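You operate a simulated robot arm through the tools that you are given. There is no shell and no other tool.

Carry out the task below with a simulated robot arm. There is one attempt and no reset: what you move stays moved.

## Task
Tip the grit out of the shim box, then put the black and the grey shim in.
Fine: grit into the sweep tray, box back where it stood; seat the lid; leave the third shim out.

It is judged by the outcome, as a careful person would: the job done as asked, and still so three seconds after it is handed in. It fails if anything else is knocked over, pushed out of place, dropped, spilled or broken. Lids that push on must go on centred and level and be pressed home; caps that screw on are set level and turned clockwise until they are tight.

## Robot
A 7-joint arm with a two-finger parallel gripper, fixed in place. Base frame: the origin is at the foot of the arm, x ahead of it, y to its left, z up; the work surface is at about z = 0.86. Units: m, rad, N and s.
With the tool pointing down near the work surface it reaches from about 0.3 to 0.7 m from the base axis. Its first joint turns from -1.152 to 1.152 rad. Payload 1.57 kg.
The tool frame sits at the grasp point between the pads (the TCP): z along the fingers, y along the line on which they close. The tips reach 0.03 m beyond it. Largest opening 0.11 m; finger width 0.024, thickness 0.012; the body of the gripper, 0.048 by 0.112 m, starts 0.078 m behind the TCP.
Orientation is that of the tool frame in the base frame, as a unit quaternion [w, x, y, z]. With the fingers straight down and closing along the base's y, the tool's x points along the base's -x, its y along +y and its z along -z.

## Interface
- The arm moves only by the tool servo_tool. Its argument "motion" is a list of rows, each an object of numbers (a shift or turn left out is 0, a gripper value left out holds the last): "jaw": the finger opening in m, from 0 to 0.11; "tx", "ty", "tz": the shift along the base's x, y, z in units of 250 mm (1.0 is 250 mm); "wx", "wy", "wz": the turn, a rotation vector about the base's x, y, z in units of 45 degrees (1.0 is 45 degrees). In form: [{"jaw": .., "tx": .., "ty": .., "tz": .., "wx": .., "wy": .., "wz": ..}, ...]. A call has 1 to 20 rows; each row is the pose to reach, as a shift and turn from the pose commanded when the call began. A call with a number of a shift or a turn outside -1 to 1 is refused whole. A row lasts 0.2 s, in which the tool goes at most 0.05 m and 0.15 rad; a call with a longer step from one row to the next is refused whole, and so is a gripper value outside its range. A pose out of reach is approached as far as the arm can. The call stops where the force on the tool passes 40 N (or 10 N more than at its start, if that is more) or the arm is blocked; 0.2 s more then pass. The fingers move at their own pace (about 0.108 m/s each) and stop on an object; they squeeze with about 43 N. The grip force told is the motor's: it shows also when the fingers shut on nothing. Time passes only in rows, and 0.2 s behind the last, so rows that repeat a pose let the fingers close. It gives the time, the measured TCP pose, the force on the tool (base axes), the opening and the grip force at its end, in the units of the frame above (readings bear some noise), with the torque about the TCP (base axes, N m) and any sound that the robot's microphone picked up, and new pictures: "views" is both (left out), scene, wrist or none.
- Cameras (640 x 400 px; columns grow to the right, rows downward): "scene" is fixed at [0.1783, -0.3987, 1.4099]; the picture's right is [0.68, -0.74, 0.00], its down [-0.38, -0.35, -0.85] and it looks along [0.63, 0.58, -0.52] (base axes); focal length 278 px, centre (320, 200). "wrist" rides on the gripper at [0.07, 0.016, -0.141] in the tool frame; the picture's right is [-0.23, 0.97, 0.00], its down [-0.86, -0.20, -0.48] and it looks along [-0.47, -0.11, 0.88] (tool axes); focal length 222 px, centre (320, 200). There is no depth. A picture from a camera that has moved, and an enlarged one, comes with that camera's place and axes in the base frame and with its lens.
- close_up(camera, box): a new picture of the part [left, top, right, bottom] of that camera's present view, enlarged. The clock stands still meanwhile.
- finish_job(): hands the job in; it is judged then, once.

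Places have to be worked out from the pictures, the camera data and where the tool is seen. Open the gripper and draw the arm clear of the work before you hand the job in, unless the task says otherwise.

The tools are called after ">>>" as name(argument=value, ...) on one line, values as JSON. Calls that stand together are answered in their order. servo_tool: Moves the arm, as the interface text tells. Its arguments: {"type":"object","properties":{"motion":{"type":"array"},"views":{"type":"string","enum":["both","scene","wrist","none"]}},"required":["motion"]} The other tools are called the same way: close_up (camera, box) takes an enlarged picture of a part of a camera's view; finish_job () hands the job in.

At the start:

```text
time_s: 0.0
position: [0.4213, 0.0849, 1.2306]
tcp_rot: [0.0, 0.0, 1.0, 0.001]
force: [0.2, 0.7, 0.4]
ft_torque: [0.01, -0.02, -0.03]
finger_gap: 0.1102
grip_force: 0.0
```

scene: 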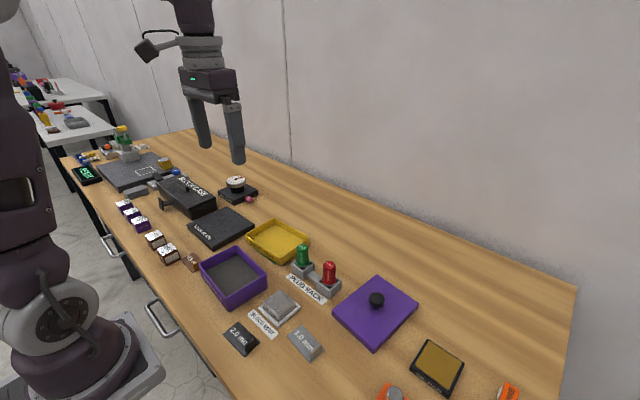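
wrist: 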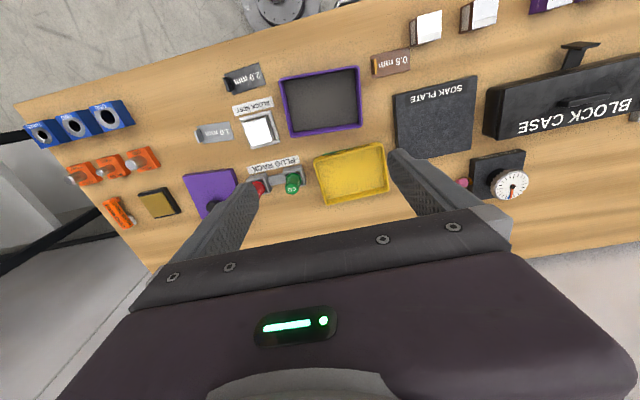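

The pictures show a purple open box (with dark grit), a yellow tray, a purple lid with a black knob, black "2.0 mm", grey "1.0 mm" and brown "0.5 mm" shims. I take enlarged views to locate them.

>>> close_up(camera="scene", box=[180, 210, 440, 372])

>>> close_up(camera="wrist", box=[180, 40, 420, 220])

```text
2.46 times, centred on (310, 291) of scene
camera zoom: at [0.1783, -0.3987, 1.4099], right [0.68, -0.74, 0.0], down [-0.38, -0.35, -0.85], along [0.63, 0.58, -0.52], focal length 684 px, centre (345, -24)
```

zoom: 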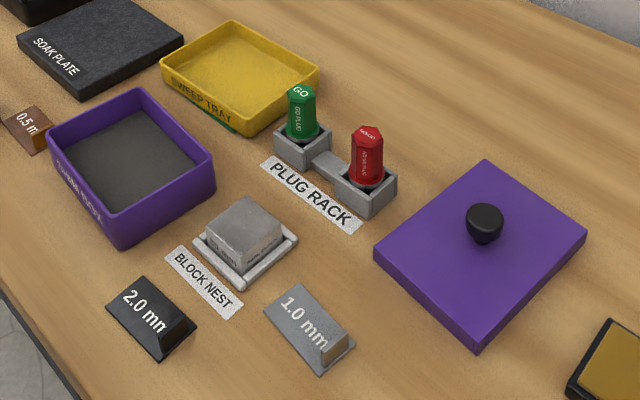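

```text
2.22 times, centred on (300, 130) of wrist
camera zoom: at [0.3532, 0.1018, 1.3723], right [0.23, 0.97, 0.0], down [0.86, -0.2, 0.48], along [0.47, -0.11, -0.88], focal length 494 px, centre (364, 356)
```

zoom: 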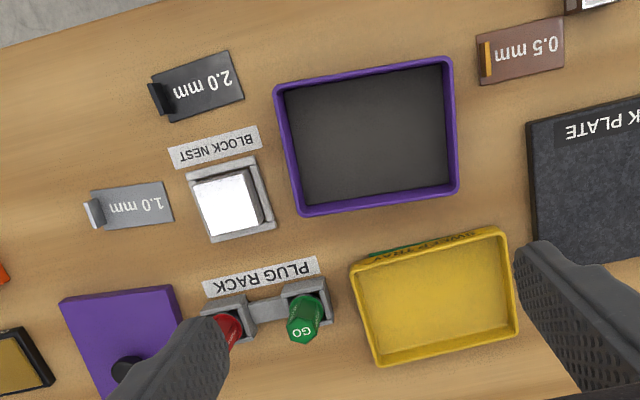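

I enlarge further on the box, shims, tray and lid to read rim corners and heights.

>>> close_up(camera="scene", box=[190, 238, 280, 314])

>>> close_up(camera="scene", box=[215, 310, 335, 370])

>>> close_up(camera="scene", box=[325, 270, 425, 350])

>>> close_up(camera="scene", box=[240, 210, 320, 270])

>>> close_up(camera="wrist", box=[270, 55, 370, 145])

>>> close_up(camera="wrist", box=[190, 55, 290, 155])

```text
5.26 times, centred on (235, 276) of scene
camera zoom: at [0.1783, -0.3987, 1.4099], right [0.68, -0.74, 0.0], down [-0.38, -0.35, -0.85], along [0.63, 0.58, -0.52], focal length 1464 px, centre (767, -200)
```

zoom: 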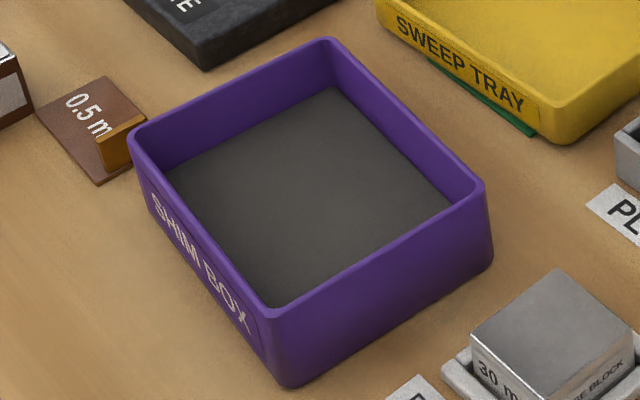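

```text
5.33 times, centred on (275, 340) of scene
camera zoom: at [0.1783, -0.3987, 1.4099], right [0.68, -0.74, 0.0], down [-0.38, -0.35, -0.85], along [0.63, 0.58, -0.52], focal length 1483 px, centre (560, -547)
```

zoom: 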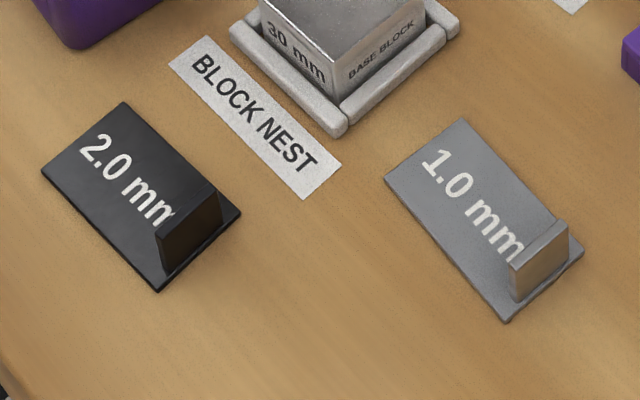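

```text
5.00 times, centred on (375, 310) of scene
camera zoom: at [0.1783, -0.3987, 1.4099], right [0.68, -0.74, 0.0], down [-0.38, -0.35, -0.85], along [0.63, 0.58, -0.52], focal length 1390 px, centre (45, -350)
```

zoom: 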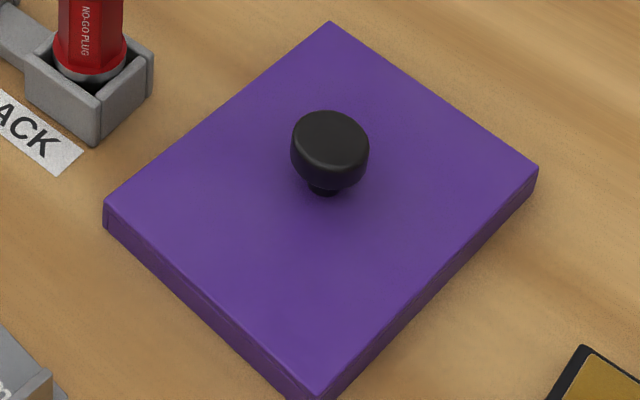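

```text
6.67 times, centred on (280, 240) of scene
camera zoom: at [0.1783, -0.3987, 1.4099], right [0.68, -0.74, 0.0], down [-0.38, -0.35, -0.85], along [0.63, 0.58, -0.52], focal length 1854 px, centre (587, -67)
```

zoom: 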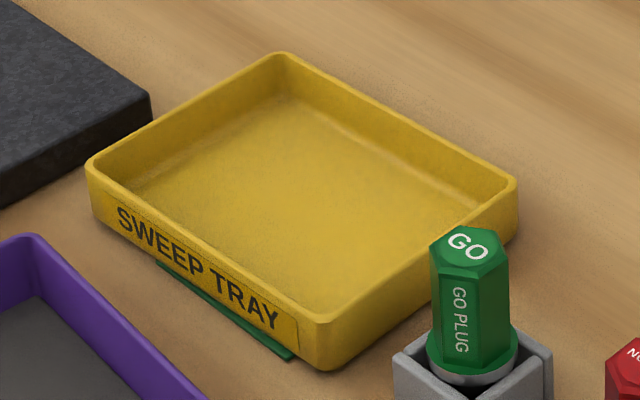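

```text
4.44 times, centred on (320, 100) of wrist
camera zoom: at [0.3532, 0.1018, 1.3723], right [0.23, 0.97, 0.0], down [0.86, -0.2, 0.48], along [0.47, -0.11, -0.88], focal length 987 px, centre (320, 644)
```

zoom: 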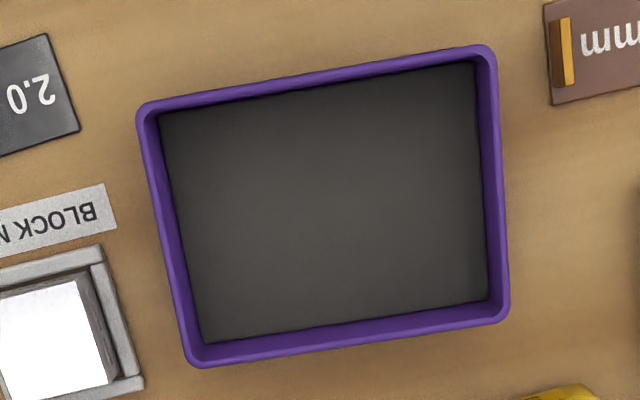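

```text
4.00 times, centred on (240, 105) of wrist
camera zoom: at [0.3532, 0.1018, 1.3723], right [0.23, 0.97, 0.0], down [0.86, -0.2, 0.48], along [0.47, -0.11, -0.88], focal length 888 px, centre (640, 580)
```

zoom: 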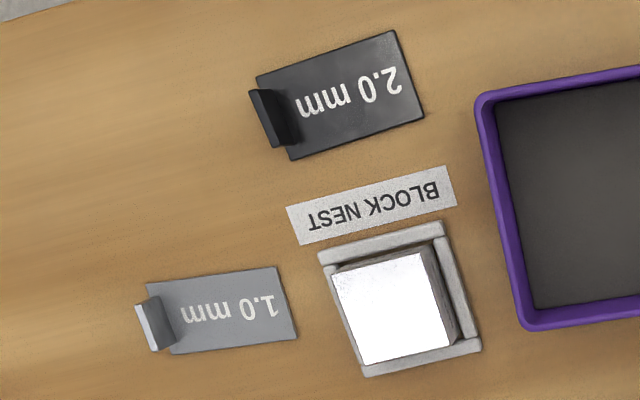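

The grit fills roughly the lower half of the box (rim about z 0.913, 0.147 × 0.107 m, so I'd pinch its +y end wall). Before touching anything I test in free air whether the arm can yaw and then tip the tool forward over the tray for pouring.

>>> servo_tool(motion=[{"wz": -0.18, "tx": 0.03, "ty": 0.03}, {"wz": -0.36, "tx": 0.06, "ty": 0.06}, {"wz": -0.54, "tx": 0.1, "ty": 0.1}, {"wz": -0.72, "tx": 0.14, "ty": 0.14}, {"wz": -0.9, "tx": 0.18, "ty": 0.18}, {"wz": -1.0, "tx": 0.2, "ty": 0.18}], views="none")

```text
time_s: 1.4
position: [0.4729, 0.1302, 1.2292]
tcp_rot: [0.0, 0.383, 0.924, 0.0]
force: [0.4, 0.1, 0.3]
ft_torque: [0.0, 0.01, -0.01]
finger_gap: 0.1101
grip_force: 0.0
```

The yaw works; next a further 45° of yaw to bring the closing line along base x.

>>> servo_tool(motion=[{"wz": -0.18, "tz": -0.05}, {"wz": -0.36, "tz": -0.1}, {"wz": -0.54, "tz": -0.15}, {"wz": -0.72, "tz": -0.2}, {"wz": -0.9, "tz": -0.25}, {"wz": -1.0, "tz": -0.3}], views="none")

>>> servo_tool(motion=[{"wy": -0.18}, {"wy": -0.36}, {"wy": -0.54}, {"wy": -0.72}, {"wy": -0.9}, {"wy": -1.0}], views="none")

>>> servo_tool(motion=[{"wy": -0.18}, {"wy": -0.36}, {"wy": -0.54}, {"wy": -0.72}, {"wy": -0.9}, {"wy": -1.0}], views="scene")

```text
time_s: 2.8
position: [0.4724, 0.1299, 1.1555]
tcp_rot: [0.001, 0.708, 0.706, 0.0]
force: [-0.3, -0.6, 0.1]
ft_torque: [0.0, 0.02, 0.06]
finger_gap: 0.1101
grip_force: 0.0
```

```text
time_s: 4.2
position: [0.4685, 0.1278, 1.1833]
tcp_rot: [0.226, 0.666, 0.649, 0.291]
force: [-0.3, 0.3, 0.4]
ft_torque: [-0.01, -0.02, -0.01]
finger_gap: 0.1101
grip_force: 0.0
out of reach, approached as far as the arm can: row 5, 6
```

```text
time_s: 5.6
position: [0.4436, 0.1408, 1.2097]
tcp_rot: [0.491, 0.51, 0.51, 0.489]
force: [-0.8, -0.3, 0.8]
ft_torque: [-0.01, 0.05, 0.03]
finger_gap: 0.1102
grip_force: 0.1
out of reach, approached as far as the arm can: row 1, 2, 3, 4, 5, 6
```

scene: 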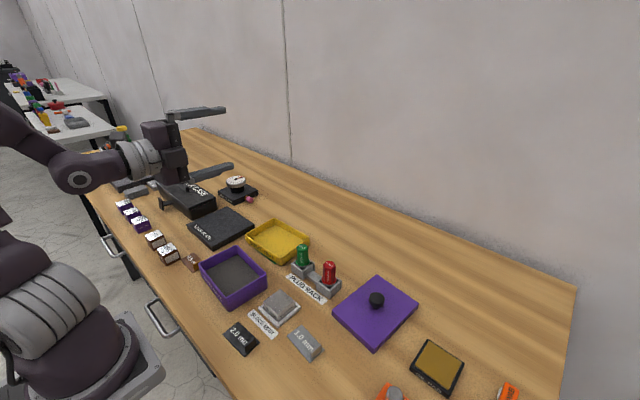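

At 90° tip the arm is just out of reach this close in; I try the same orientation farther forward (x ≈ 0.57), still well above the table.

>>> servo_tool(motion=[{"tx": 0.1}, {"tx": 0.2}, {"tx": 0.3}, {"tx": 0.4}, {"tx": 0.4}], views="scene")

```text
time_s: 6.8
position: [0.4661, 0.1385, 1.2379]
tcp_rot: [0.499, 0.5, 0.5, 0.5]
force: [0.4, -0.2, -0.1]
ft_torque: [0.0, 0.01, -0.01]
finger_gap: 0.11
grip_force: 0.0
out of reach, approached as far as the arm can: row 1, 2, 3, 4, 5
```

scene: 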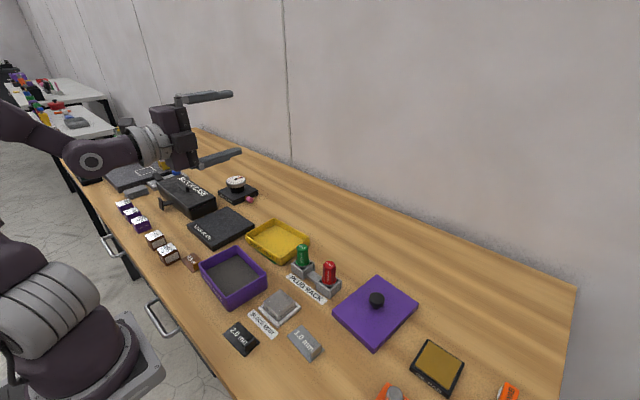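

Pointing straight forward is out of reach here. From this pose I turn about the vertical so the tool points forward-left, then left, which places the wrist to the right at a comfortable radius.

>>> servo_tool(motion=[{"wz": 0.18, "ty": 0.03}, {"wz": 0.36, "ty": 0.06}, {"wz": 0.54, "ty": 0.1}, {"wz": 0.72, "ty": 0.14}, {"wz": 0.9, "ty": 0.18}, {"wz": 1.0, "ty": 0.2}, {"wz": 1.0, "ty": 0.2}], views="scene")

```text
time_s: 8.4
position: [0.4668, 0.1889, 1.2396]
tcp_rot: [0.271, 0.27, 0.653, 0.654]
force: [-0.3, -0.1, 0.3]
ft_torque: [0.0, -0.03, 0.06]
finger_gap: 0.1097
grip_force: 0.0
out of reach, approached as far as the arm can: row 1, 2, 3, 4
```

scene: 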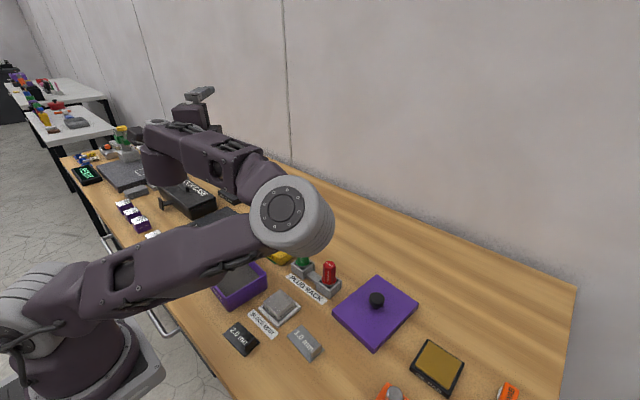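

The arm reached the 90° tip with the tool pointing forward-left (elbow out to the right, high). Now I test that orientation lower and over the tray, about (0.56, 0.13, 1.11), still without a box.

>>> servo_tool(motion=[{"tx": 0.06, "ty": -0.04, "tz": -0.08}, {"tx": 0.12, "ty": -0.08, "tz": -0.17}, {"tx": 0.18, "ty": -0.12, "tz": -0.26}, {"tx": 0.24, "ty": -0.16, "tz": -0.34}, {"tx": 0.3, "ty": -0.2, "tz": -0.43}, {"tx": 0.373, "ty": -0.244, "tz": -0.52}], views="both")

```text
time_s: 9.8
position: [0.5609, 0.1284, 1.1083]
tcp_rot: [0.272, 0.27, 0.654, 0.653]
force: [0.4, -0.1, -0.2]
ft_torque: [-0.01, 0.02, 0.02]
finger_gap: 0.1099
grip_force: 0.1
camera wrist: at [0.4115, 0.0779, 1.1256], right [0.16, -0.16, 0.97], down [0.27, -0.94, -0.2], along [0.95, 0.29, -0.11], focal length 222 px, centre (320, 200)
```

scene: 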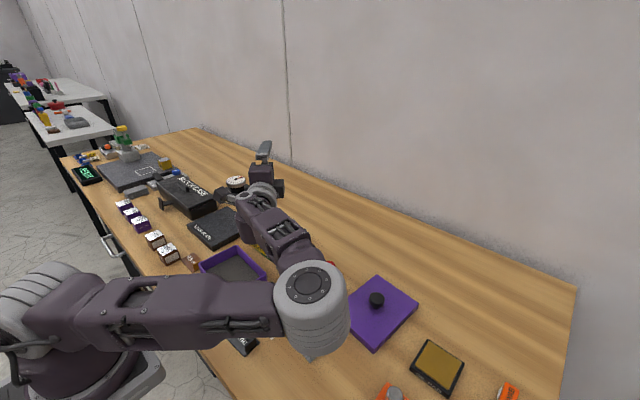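
wrist: 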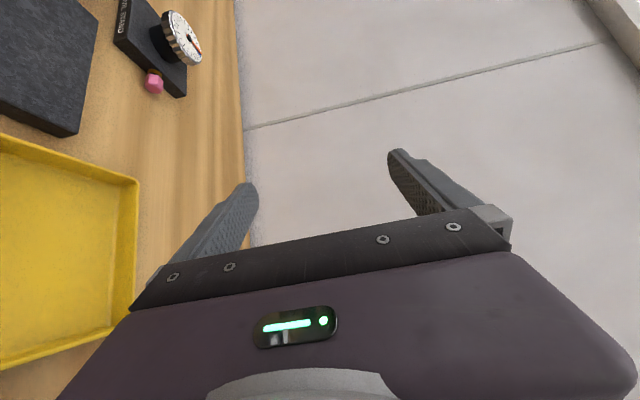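

The tip over the tray is reachable this way, but the wrist would hang low over the block nest. I undo the tip and then test the mirror version (tool pointing toward −y, wrist over the low soak plate), which also needs less reach.

>>> servo_tool(motion=[{"wx": -0.13, "wy": 0.13, "tz": 0.03}, {"wx": -0.26, "wy": 0.26, "tz": 0.06}, {"wx": -0.39, "wy": 0.39, "tz": 0.1}, {"wx": -0.52, "wy": 0.52, "tz": 0.14}, {"wx": -0.65, "wy": 0.65, "tz": 0.17}, {"wx": -0.7071, "wy": 0.7071, "tz": 0.2}], views="none")

>>> servo_tool(motion=[{"wx": -0.13, "wy": 0.13, "tz": 0.03}, {"wx": -0.26, "wy": 0.26, "tz": 0.06}, {"wx": -0.39, "wy": 0.39, "tz": 0.1}, {"wx": -0.52, "wy": 0.52, "tz": 0.14}, {"wx": -0.65, "wy": 0.65, "tz": 0.17}, {"wx": -0.7071, "wy": 0.7071, "tz": 0.2}], views="scene")

```text
time_s: 11.2
position: [0.559, 0.129, 1.1602]
tcp_rot: [0.147, 0.353, 0.854, 0.354]
force: [0.0, 0.8, -1.0]
ft_torque: [0.0, 0.0, 0.0]
finger_gap: 0.1102
grip_force: 0.2
```

```text
time_s: 12.6
position: [0.5596, 0.1274, 1.2096]
tcp_rot: [-0.001, 0.383, 0.924, -0.001]
force: [0.1, -0.4, -0.2]
ft_torque: [0.0, 0.0, -0.01]
finger_gap: 0.1101
grip_force: 0.0
```

scene: 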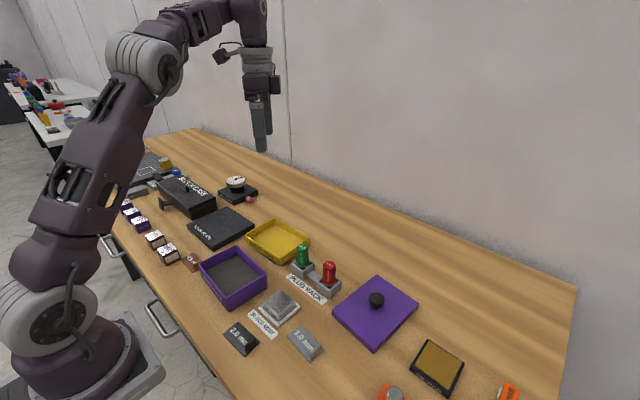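

The arm unwound cleanly. Now I yaw to +35° while moving to where the held wall would be at the start of the pour, about (0.644, 0.008, 1.05).

>>> servo_tool(motion=[{"wz": 0.18, "tx": 0.03, "ty": -0.04}, {"wz": 0.36, "tx": 0.06, "ty": -0.08}, {"wz": 0.54, "tx": 0.1, "ty": -0.14}, {"wz": 0.72, "tx": 0.13, "ty": -0.19}, {"wz": 0.889, "tx": 0.168, "ty": -0.24}], views="none")

>>> servo_tool(motion=[{"wz": 0.18, "tx": 0.03, "ty": -0.04, "tz": -0.12}, {"wz": 0.36, "tx": 0.06, "ty": -0.08, "tz": -0.24}, {"wz": 0.54, "tx": 0.1, "ty": -0.14, "tz": -0.36}, {"wz": 0.72, "tx": 0.13, "ty": -0.19, "tz": -0.48}, {"wz": 0.889, "tx": 0.168, "ty": -0.24, "tz": -0.6}, {"wz": 0.889, "tx": 0.168, "ty": -0.24, "tz": -0.64}], views="scene")

```text
time_s: 13.8
position: [0.5936, 0.0764, 1.2071]
tcp_rot: [-0.003, 0.088, 0.996, -0.001]
force: [0.3, -1.3, -0.1]
ft_torque: [0.0, -0.06, -0.03]
finger_gap: 0.1104
grip_force: 0.1
out of reach, approached as far as the arm can: row 5
```

```text
time_s: 15.2
position: [0.6347, 0.0168, 1.0471]
tcp_rot: [-0.003, -0.257, 0.966, -0.001]
force: [0.6, -0.5, -1.2]
ft_torque: [0.0, 0.04, 0.0]
finger_gap: 0.1098
grip_force: 0.1
```

scene: 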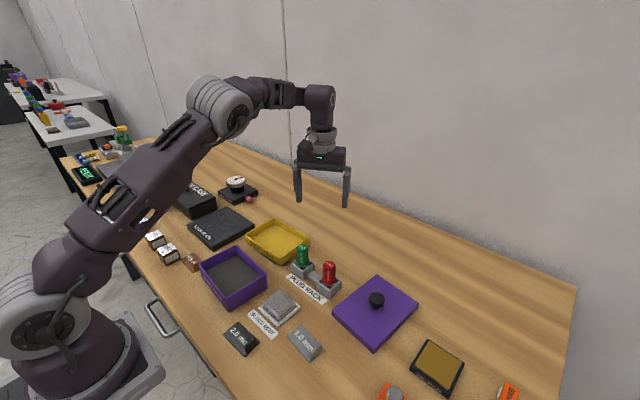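

Reached (yaw ≈ 30°). Now I test tipping toward −y from here in 45° stages following the planned pour path.

>>> servo_tool(motion=[{"wx": -0.145, "wy": -0.083, "tx": -0.015, "ty": 0.013, "tz": 0.013}, {"wx": -0.29, "wy": -0.166, "tx": -0.03, "ty": 0.027, "tz": 0.026}, {"wx": -0.434, "wy": -0.249, "tx": -0.045, "ty": 0.04, "tz": 0.038}, {"wx": -0.579, "wy": -0.331, "tx": -0.06, "ty": 0.054, "tz": 0.05}, {"wx": -0.723, "wy": -0.414, "tx": -0.075, "ty": 0.067, "tz": 0.063}, {"wx": -0.868, "wy": -0.497, "tx": -0.09, "ty": 0.08, "tz": 0.076}], views="none")

>>> servo_tool(motion=[{"wx": -0.145, "wy": -0.083, "tx": -0.033, "ty": 0.058, "tz": 0.008}, {"wx": -0.29, "wy": -0.166, "tx": -0.067, "ty": 0.117, "tz": 0.016}, {"wx": -0.434, "wy": -0.249, "tx": -0.1, "ty": 0.176, "tz": 0.024}, {"wx": -0.579, "wy": -0.331, "tx": -0.133, "ty": 0.234, "tz": 0.032}, {"wx": -0.723, "wy": -0.414, "tx": -0.167, "ty": 0.293, "tz": 0.04}, {"wx": -0.868, "wy": -0.497, "tx": -0.2, "ty": 0.352, "tz": 0.048}], views="scene")

```text
time_s: 16.6
position: [0.6131, 0.0368, 1.0671]
tcp_rot: [0.097, -0.235, 0.893, -0.372]
force: [-0.1, 0.2, -0.2]
ft_torque: [0.01, -0.01, -0.04]
finger_gap: 0.1099
grip_force: 0.1
```

```text
time_s: 18.0
position: [0.5633, 0.1232, 1.0785]
tcp_rot: [-0.181, 0.178, -0.683, 0.685]
force: [0.4, 0.0, -0.4]
ft_torque: [-0.03, 0.02, -0.02]
finger_gap: 0.1098
grip_force: 0.0
```

scene: 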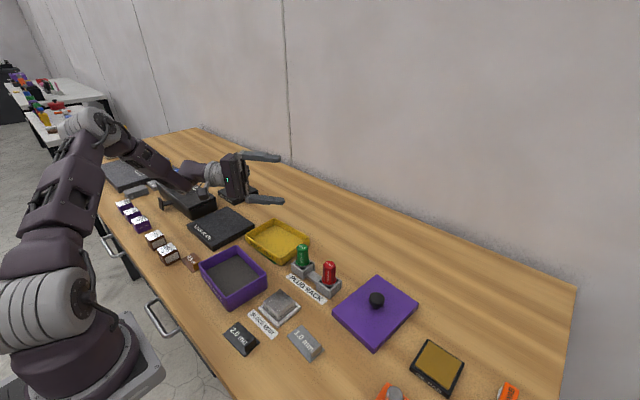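

The 90° tip is reached with the wrist over the soak plate and clear. I test on to about 130°.

>>> servo_tool(motion=[{"wx": -0.145, "wy": -0.083, "tx": -0.036, "ty": 0.063, "tz": 0.0}, {"wx": -0.29, "wy": -0.166, "tx": -0.072, "ty": 0.126, "tz": -0.01}, {"wx": -0.434, "wy": -0.249, "tx": -0.108, "ty": 0.19, "tz": -0.02}, {"wx": -0.482, "wy": -0.276, "tx": -0.12, "ty": 0.21, "tz": -0.02}], views="scene")

>>> servo_tool(motion=[{"wx": -0.145, "wy": -0.083, "tx": -0.032, "ty": 0.055, "tz": 0.01}, {"wx": -0.29, "wy": -0.166, "tx": -0.064, "ty": 0.11, "tz": 0.02}, {"wx": -0.29, "wy": -0.166, "tx": -0.064, "ty": 0.11, "tz": 0.04}], views="both")

```text
time_s: 19.0
position: [0.5327, 0.1774, 1.0719]
tcp_rot: [-0.217, 0.135, -0.518, 0.816]
force: [-0.1, 0.7, 0.6]
ft_torque: [0.02, -0.01, -0.01]
finger_gap: 0.1098
grip_force: 0.0
```

scene: 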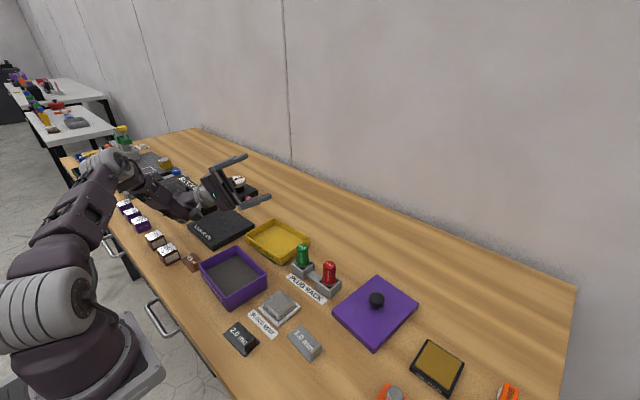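

```text
time_s: 19.8
position: [0.5167, 0.2054, 1.0838]
tcp_rot: [-0.233, 0.106, -0.407, 0.877]
force: [1.4, -0.6, -0.2]
ft_torque: [0.01, -0.01, 0.02]
finger_gap: 0.1102
grip_force: 0.2
camera wrist: at [0.4097, 0.2558, 0.9802], right [0.51, -0.43, -0.74], down [0.5, 0.85, -0.15], along [0.7, -0.29, 0.65], focal length 222 px, centre (320, 200)
```

scene: 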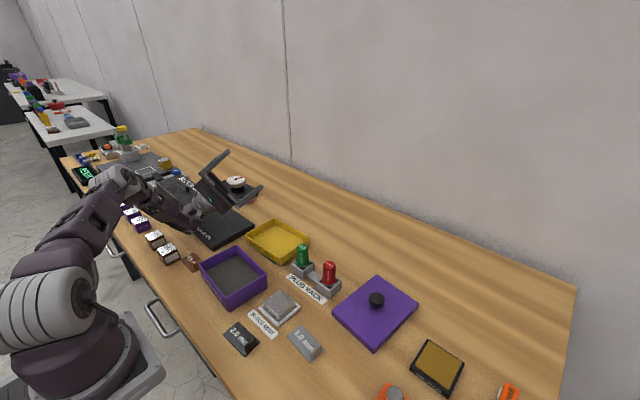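
wrist: 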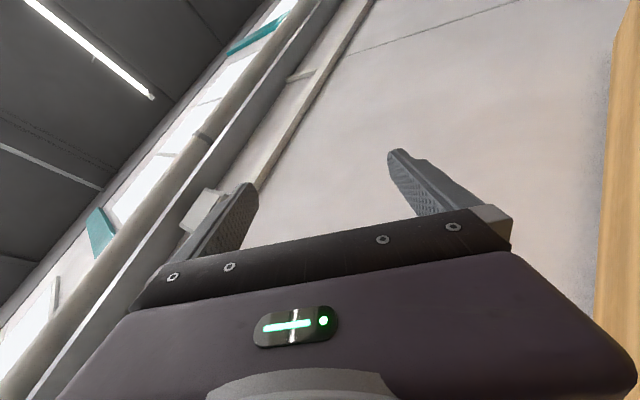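

The full 130° tip is reachable with no contact. I now retrace the same path back to tool-down.

>>> servo_tool(motion=[{"wx": 0.154, "wy": 0.088, "tx": 0.037, "ty": -0.066}, {"wx": 0.309, "wy": 0.177, "tx": 0.074, "ty": -0.132}, {"wx": 0.463, "wy": 0.265, "tx": 0.112, "ty": -0.197}, {"wx": 0.618, "wy": 0.354, "tx": 0.149, "ty": -0.263}, {"wx": 0.772, "wy": 0.442, "tx": 0.186, "ty": -0.329}], views="none")

>>> servo_tool(motion=[{"wx": 0.145, "wy": 0.083, "tx": 0.033, "ty": -0.058}, {"wx": 0.29, "wy": 0.166, "tx": 0.067, "ty": -0.115}, {"wx": 0.434, "wy": 0.249, "tx": 0.1, "ty": -0.173}, {"wx": 0.579, "wy": 0.331, "tx": 0.133, "ty": -0.23}, {"wx": 0.723, "wy": 0.414, "tx": 0.167, "ty": -0.288}, {"wx": 0.868, "wy": 0.497, "tx": 0.2, "ty": -0.346}], views="none")

>>> servo_tool(motion=[{"wx": 0.145, "wy": 0.083, "tx": 0.0, "ty": -0.01}, {"wx": 0.29, "wy": 0.166, "tx": 0.0, "ty": -0.02}, {"wx": 0.434, "wy": 0.249, "tx": 0.0, "ty": -0.03}, {"wx": 0.579, "wy": 0.331, "tx": 0.0, "ty": -0.04}, {"wx": 0.723, "wy": 0.414, "tx": 0.0, "ty": -0.05}, {"wx": 0.868, "wy": 0.497, "tx": 0.0, "ty": -0.06}], views="scene")

```text
time_s: 21.0
position: [0.5639, 0.1232, 1.083]
tcp_rot: [0.181, -0.179, 0.685, -0.683]
force: [-0.2, 0.1, 0.0]
ft_torque: [0.0, 0.02, 0.0]
finger_gap: 0.11
grip_force: 0.2
```

```text
time_s: 22.4
position: [0.6147, 0.0364, 1.0839]
tcp_rot: [0.097, -0.237, 0.893, -0.37]
force: [0.4, 0.4, -0.8]
ft_torque: [0.0, 0.0, 0.03]
finger_gap: 0.1101
grip_force: 0.0
```

```text
time_s: 23.8
position: [0.6129, 0.0212, 1.0828]
tcp_rot: [-0.002, -0.256, 0.967, -0.001]
force: [0.1, -0.8, 0.4]
ft_torque: [-0.01, 0.02, 0.03]
finger_gap: 0.1098
grip_force: 0.1
```

scene: 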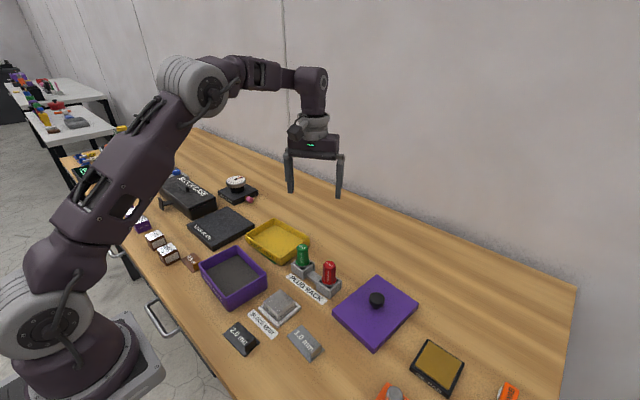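

Tool is down again. I move to above the −y end wall of the box (estimated wall centre (0.391, 0.026)), aligned with the box's −4.9° yaw, with the jaw partly closed.

>>> servo_tool(motion=[{"jaw": 0.04, "wz": -0.13, "tx": -0.15, "ty": 0.003, "tz": 0.0}, {"wz": -0.26, "tx": -0.3, "ty": 0.006, "tz": 0.0}, {"wz": -0.39, "tx": -0.45, "ty": 0.01, "tz": -0.03}, {"wz": -0.52, "tx": -0.6, "ty": 0.013, "tz": -0.06}, {"wz": -0.65, "tx": -0.75, "ty": 0.016, "tz": -0.1}, {"wz": -0.769, "tx": -0.888, "ty": 0.02, "tz": -0.13}, {"wz": -0.769, "tx": -0.888, "ty": 0.02, "tz": -0.13}], views="both")

```text
time_s: 25.4
position: [0.3919, 0.0257, 1.0513]
tcp_rot: [-0.002, 0.043, 0.999, -0.001]
force: [-0.6, 0.2, -0.4]
ft_torque: [0.0, -0.02, -0.01]
finger_gap: 0.0398
grip_force: 0.1
camera wrist: at [0.3254, 0.0488, 1.1934], right [0.31, 0.95, 0.0], down [0.84, -0.27, 0.48], along [0.45, -0.15, -0.88], focal length 222 px, centre (320, 200)
```

scene: 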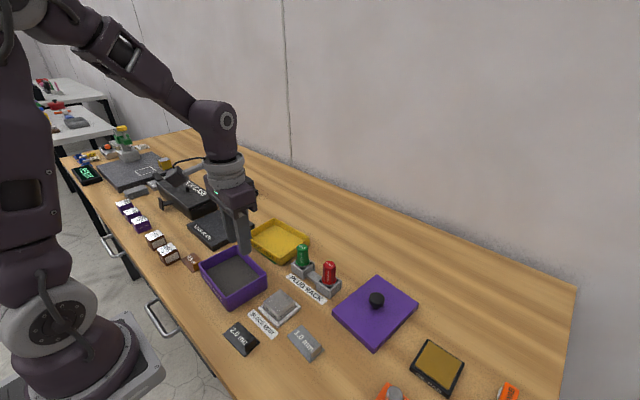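
wrist: 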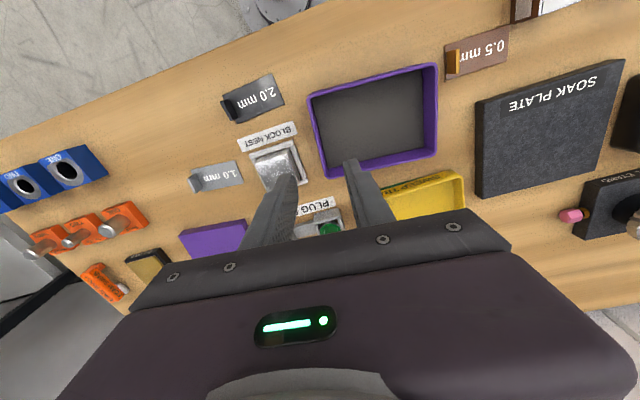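

I enlarge the wrist view to pin down the wall and finger positions.

>>> close_up(camera="wrist", box=[250, 55, 450, 190])

>>> close_up(camera="scene", box=[190, 200, 290, 315])

```text
2.96 times, centred on (350, 122) of wrist
camera zoom: at [0.3254, 0.0488, 1.1934], right [0.31, 0.95, 0.0], down [0.84, -0.27, 0.48], along [0.45, -0.15, -0.88], focal length 658 px, centre (231, 430)
```

zoom: 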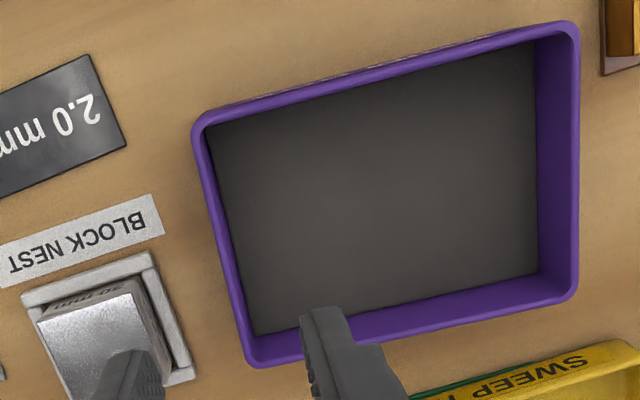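

```text
3.48 times, centred on (240, 258) of scene
camera zoom: at [0.1783, -0.3987, 1.4099], right [0.68, -0.74, 0.0], down [-0.38, -0.35, -0.85], along [0.63, 0.58, -0.52], focal length 967 px, centre (598, 0)
```

zoom: 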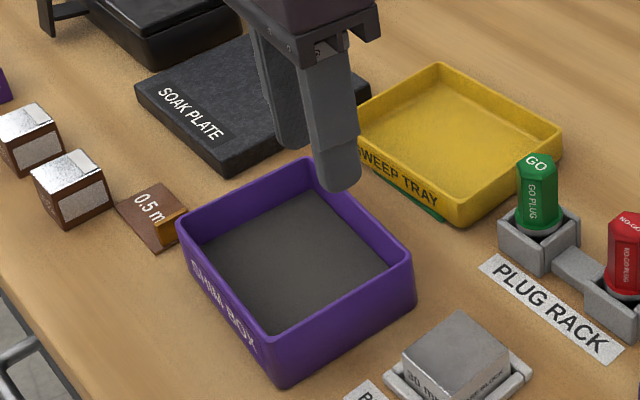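

The wall midline should be at about y 0.0255 near x 0.39, nearly under the TCP. I lower until the tips are about 2 cm above the rim and look again.

>>> servo_tool(motion=[{"tz": -0.12}, {"tz": -0.24}, {"tz": -0.344}, {"tz": -0.344}], views="both")

>>> close_up(camera="wrist", box=[240, 80, 400, 200])

>>> close_up(camera="scene", box=[195, 220, 295, 315])

```text
time_s: 26.4
position: [0.3928, 0.026, 0.9648]
tcp_rot: [-0.002, 0.042, 0.999, -0.001]
force: [1.0, -0.4, -0.4]
ft_torque: [0.01, 0.0, -0.03]
finger_gap: 0.0397
grip_force: 0.1
camera wrist: at [0.3254, 0.0487, 1.1073], right [0.31, 0.95, 0.0], down [0.84, -0.27, 0.48], along [0.45, -0.15, -0.88], focal length 222 px, centre (320, 200)
```

scene: 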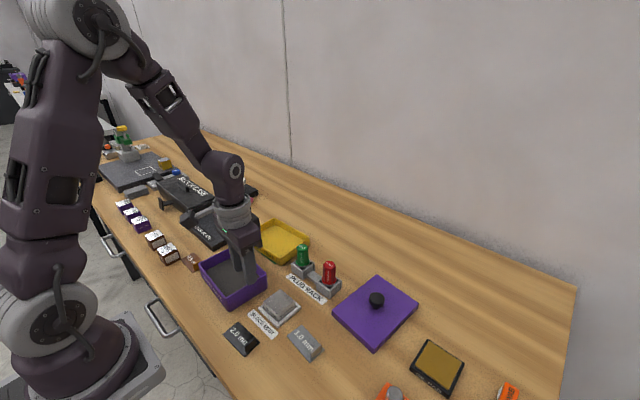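
wrist: 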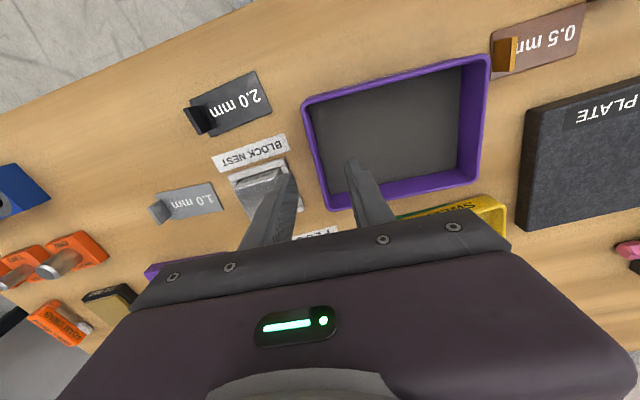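

```text
3.33 times, centred on (320, 140) of wrist
camera zoom: at [0.3254, 0.0487, 1.1073], right [0.31, 0.95, 0.0], down [0.84, -0.27, 0.48], along [0.45, -0.15, -0.88], focal length 740 px, centre (320, 400)
```

zoom: 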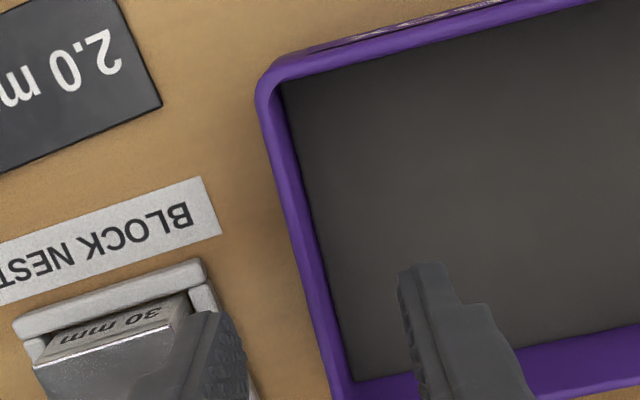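

```text
4.21 times, centred on (245, 268) of scene
camera zoom: at [0.1783, -0.3987, 1.4099], right [0.68, -0.74, 0.0], down [-0.38, -0.35, -0.85], along [0.63, 0.58, -0.52], focal length 1171 px, centre (636, -84)
```

zoom: 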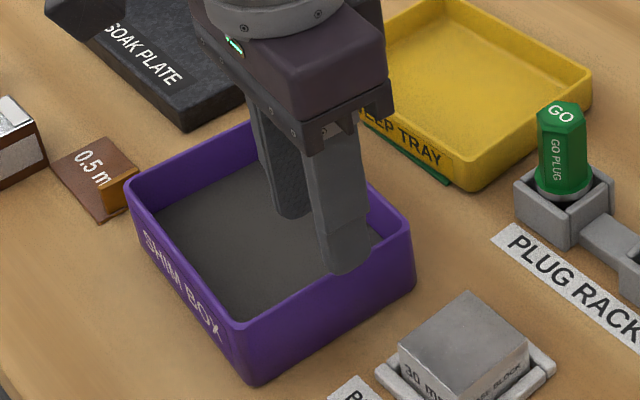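

The wall is well aligned with the tool's yaw, but appears slightly to the −y side of the tool axis. I enlarge more to measure the offset.

>>> close_up(camera="wrist", box=[290, 140, 354, 180])

```text
10.00 times, centred on (322, 160) of wrist
camera zoom: at [0.3254, 0.0487, 1.1073], right [0.31, 0.95, 0.0], down [0.84, -0.27, 0.48], along [0.45, -0.15, -0.88], focal length 2221 px, centre (300, 600)
```

zoom: 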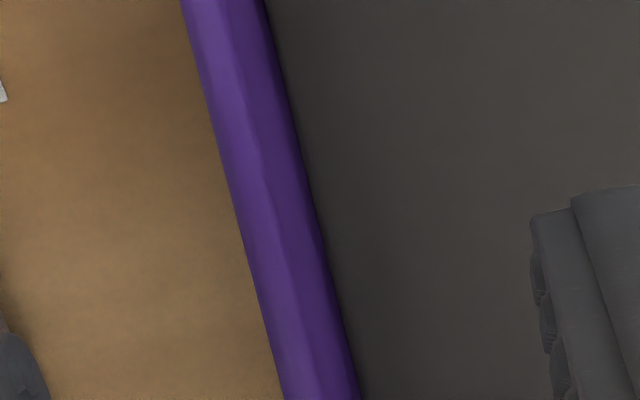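

The wall midline is about 3 mm to the −y side of the tool axis. I shift by that, narrow the jaw to 24 mm, and descend to straddle the wall (tips about 28 mm below the rim).

>>> servo_tool(motion=[{"jaw": 0.024, "ty": -0.0116, "tx": -0.001}, {"ty": -0.0116, "tx": -0.001}, {"ty": -0.0116, "tx": -0.001, "tz": -0.05}, {"ty": -0.0116, "tx": -0.001, "tz": -0.1}, {"ty": -0.0116, "tx": -0.001, "tz": -0.15}, {"ty": -0.0116, "tx": -0.001, "tz": -0.2}, {"ty": -0.0116, "tx": -0.001, "tz": -0.2}], views="both")

>>> close_up(camera="wrist", box=[240, 100, 400, 220])

>>> close_up(camera="scene", box=[195, 230, 295, 320])

```text
time_s: 28.0
position: [0.3913, 0.0221, 0.9155]
tcp_rot: [-0.003, 0.042, 0.999, -0.001]
force: [-0.5, 0.6, -0.1]
ft_torque: [0.0, 0.03, 0.02]
finger_gap: 0.024
grip_force: 0.1
camera wrist: at [0.3247, 0.0462, 1.057], right [0.31, 0.95, 0.0], down [0.84, -0.27, 0.47], along [0.45, -0.15, -0.88], focal length 222 px, centre (320, 200)
```

scene: 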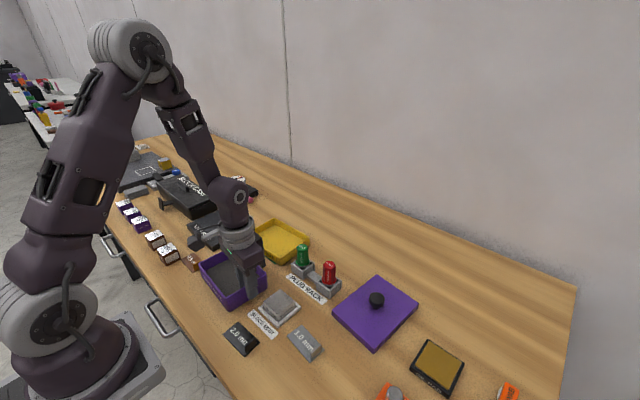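
wrist: 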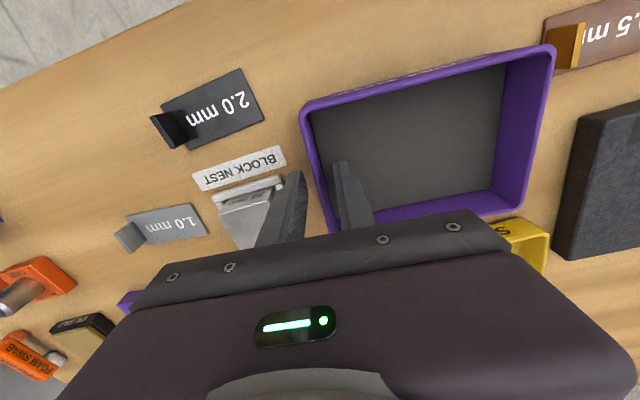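

```text
3.33 times, centred on (320, 160) of wrist
camera zoom: at [0.3247, 0.0462, 1.057], right [0.31, 0.95, 0.0], down [0.84, -0.27, 0.47], along [0.45, -0.15, -0.88], focal length 740 px, centre (320, 333)
```

zoom: 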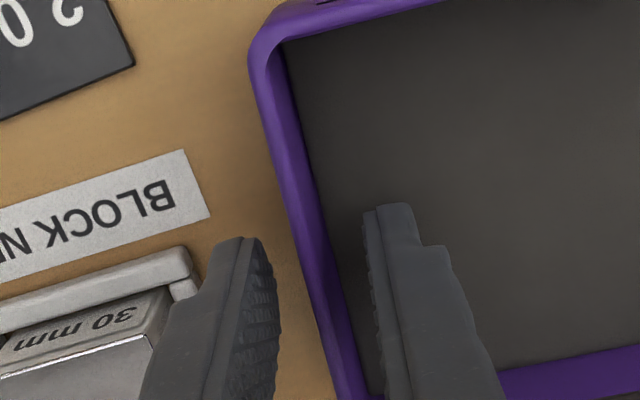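

```text
4.44 times, centred on (245, 275) of scene
camera zoom: at [0.1783, -0.3987, 1.4099], right [0.68, -0.74, 0.0], down [-0.38, -0.35, -0.85], along [0.63, 0.58, -0.52], focal length 1236 px, centre (653, -133)
```

zoom: 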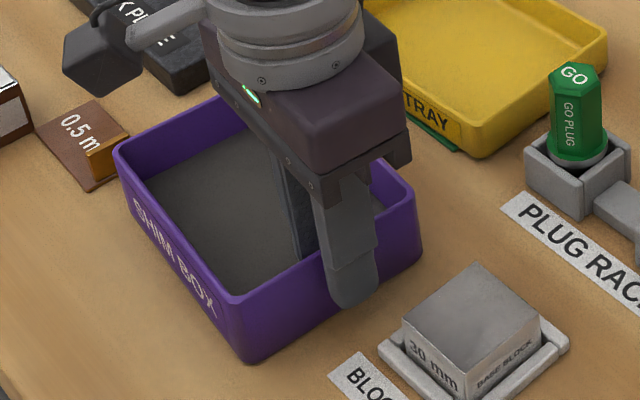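

The fingers straddle the wall without contact. I enlarge once more to check the centring before closing.

>>> close_up(camera="wrist", box=[288, 158, 352, 198])

```text
10.00 times, centred on (320, 178) of wrist
camera zoom: at [0.3247, 0.0462, 1.057], right [0.31, 0.95, 0.0], down [0.84, -0.27, 0.47], along [0.45, -0.15, -0.88], focal length 2221 px, centre (320, 420)
```

zoom: 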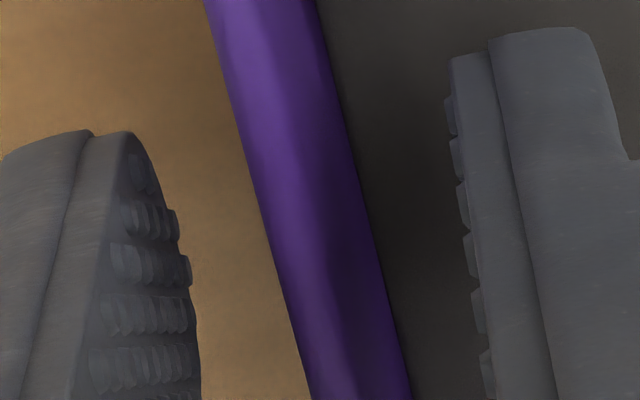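

Centred to within about half a millimetre. I close on the wall.

>>> servo_tool(motion=[{"jaw": 0.0}, {"jaw": 0.0}, {"jaw": 0.0}], views="wrist")

```text
time_s: 28.8
position: [0.3935, 0.0228, 0.9142]
tcp_rot: [-0.002, 0.043, 0.999, -0.001]
force: [-0.9, -0.2, -0.5]
ft_torque: [0.04, 0.07, 0.08]
finger_gap: 0.0036
grip_force: 24.3
camera wrist: at [0.3247, 0.0462, 1.0571], right [0.31, 0.95, 0.0], down [0.84, -0.27, 0.47], along [0.45, -0.15, -0.88], focal length 222 px, centre (320, 200)
```

wrist: 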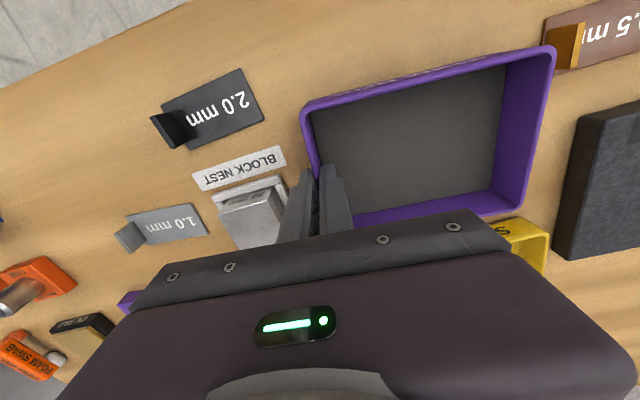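

The wall is gripped (3.6 mm). I lift gently by 3 cm and check that the box stays level.

>>> servo_tool(motion=[{"tz": 0.0}, {"tz": 0.02}, {"tz": 0.05}, {"tz": 0.08}, {"tz": 0.12}, {"tz": 0.12}], views="both")

>>> close_up(camera="scene", box=[185, 215, 295, 320])

```text
time_s: 30.2
position: [0.3906, 0.0231, 0.9451]
tcp_rot: [-0.003, 0.042, 0.999, -0.001]
force: [-0.7, -0.1, -1.1]
ft_torque: [-0.1, 0.01, -0.02]
finger_gap: 0.0033
grip_force: 24.4
camera wrist: at [0.3245, 0.0462, 1.0874], right [0.31, 0.95, 0.0], down [0.84, -0.27, 0.47], along [0.45, -0.15, -0.88], focal length 222 px, centre (320, 200)
```

scene: 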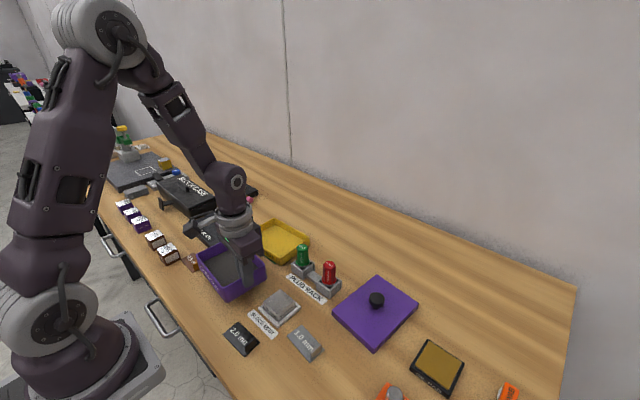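
wrist: 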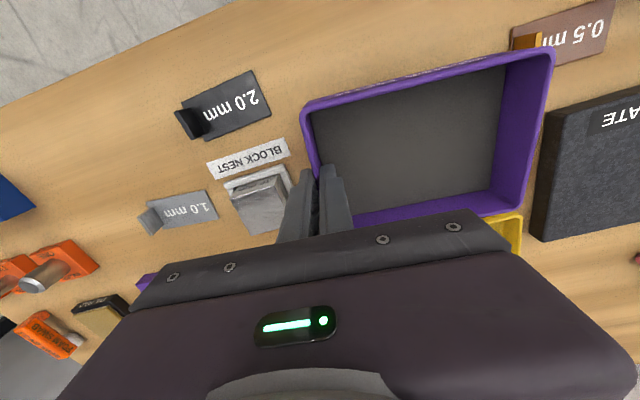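

```text
3.81 times, centred on (240, 268) of scene
camera zoom: at [0.1783, -0.3987, 1.4099], right [0.68, -0.74, 0.0], down [-0.38, -0.35, -0.85], along [0.63, 0.58, -0.52], focal length 1059 px, centre (625, -57)
```

zoom: 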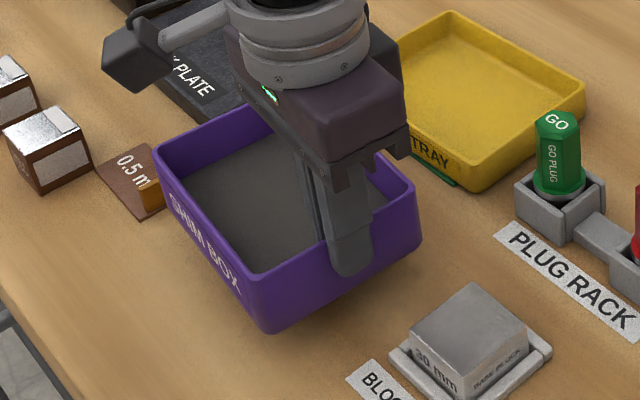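

The box is held level and light (~0.1 kg). I lift to carry height and start turning and moving toward the tray, keeping the box bottom well above the plugs.

>>> servo_tool(motion=[{"tz": 0.14}, {"tz": 0.28}, {"tz": 0.42}, {"tz": 0.42, "tx": 0.11, "wz": 0.125}, {"tz": 0.42, "tx": 0.22, "wz": 0.25}, {"tz": 0.42, "tx": 0.33, "wz": 0.375}, {"tz": 0.42, "tx": 0.44, "wz": 0.5}, {"tz": 0.42, "tx": 0.44, "wz": 0.5}], views="scene")

```text
time_s: 32.0
position: [0.5029, 0.0244, 1.0492]
tcp_rot: [-0.002, -0.154, 0.988, -0.001]
force: [-0.5, 0.0, -0.4]
ft_torque: [-0.1, -0.04, 0.02]
finger_gap: 0.0037
grip_force: 24.8
```

scene: 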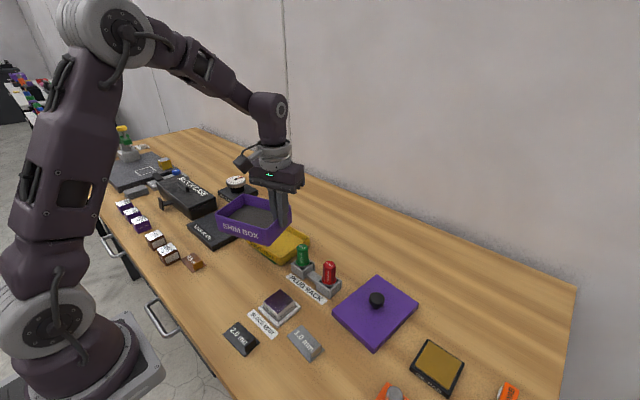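

Stable. I continue to the start-of-pour position with the free end of the box over the tray centre.

>>> servo_tool(motion=[{"tx": 0.12, "ty": -0.013, "wz": 0.1}, {"tx": 0.24, "ty": -0.026, "wz": 0.2}, {"tx": 0.36, "ty": -0.04, "wz": 0.3}, {"tx": 0.48, "ty": -0.053, "wz": 0.4}, {"tx": 0.604, "ty": -0.066, "wz": 0.496}, {"tx": 0.604, "ty": -0.066, "wz": 0.496, "tz": -0.06}, {"tx": 0.604, "ty": -0.066, "wz": 0.496, "tz": -0.13}, {"tx": 0.604, "ty": -0.066, "wz": 0.496, "tz": -0.2}], views="both")

>>> close_up(camera="scene", box=[210, 170, 350, 300])

```text
time_s: 33.8
position: [0.6527, 0.0065, 0.9994]
tcp_rot: [-0.001, -0.34, 0.94, -0.002]
force: [0.3, -0.1, -1.4]
ft_torque: [-0.04, -0.05, -0.01]
finger_gap: 0.0037
grip_force: 24.2
camera wrist: at [0.5902, -0.0237, 1.1415], right [-0.45, 0.89, 0.0], down [0.78, 0.4, 0.48], along [0.43, 0.21, -0.88], focal length 222 px, centre (320, 200)
```

scene: 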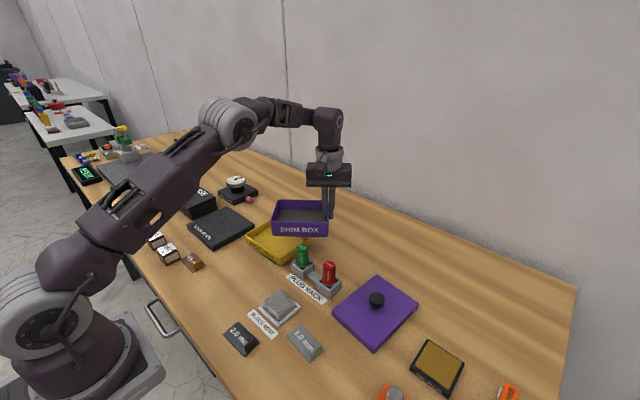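
wrist: 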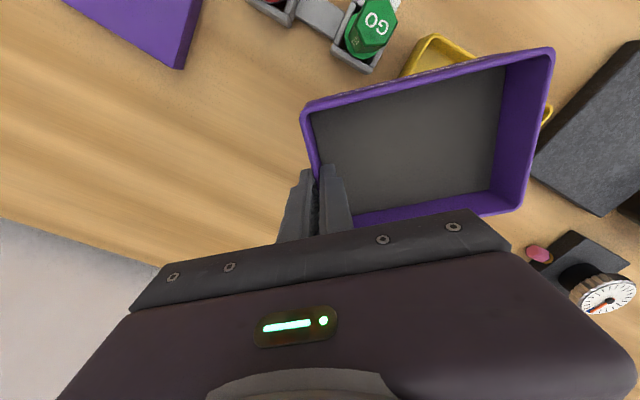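

```text
3.08 times, centred on (280, 235) of scene
camera zoom: at [0.1784, -0.3987, 1.4099], right [0.68, -0.74, 0.0], down [-0.38, -0.35, -0.85], along [0.63, 0.58, -0.52], focal length 856 px, centre (443, 92)
```

zoom: 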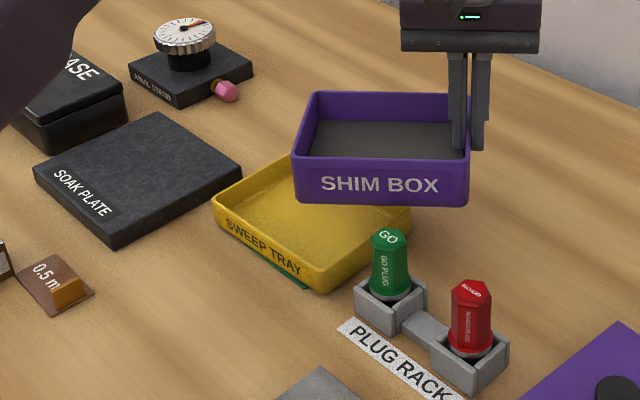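

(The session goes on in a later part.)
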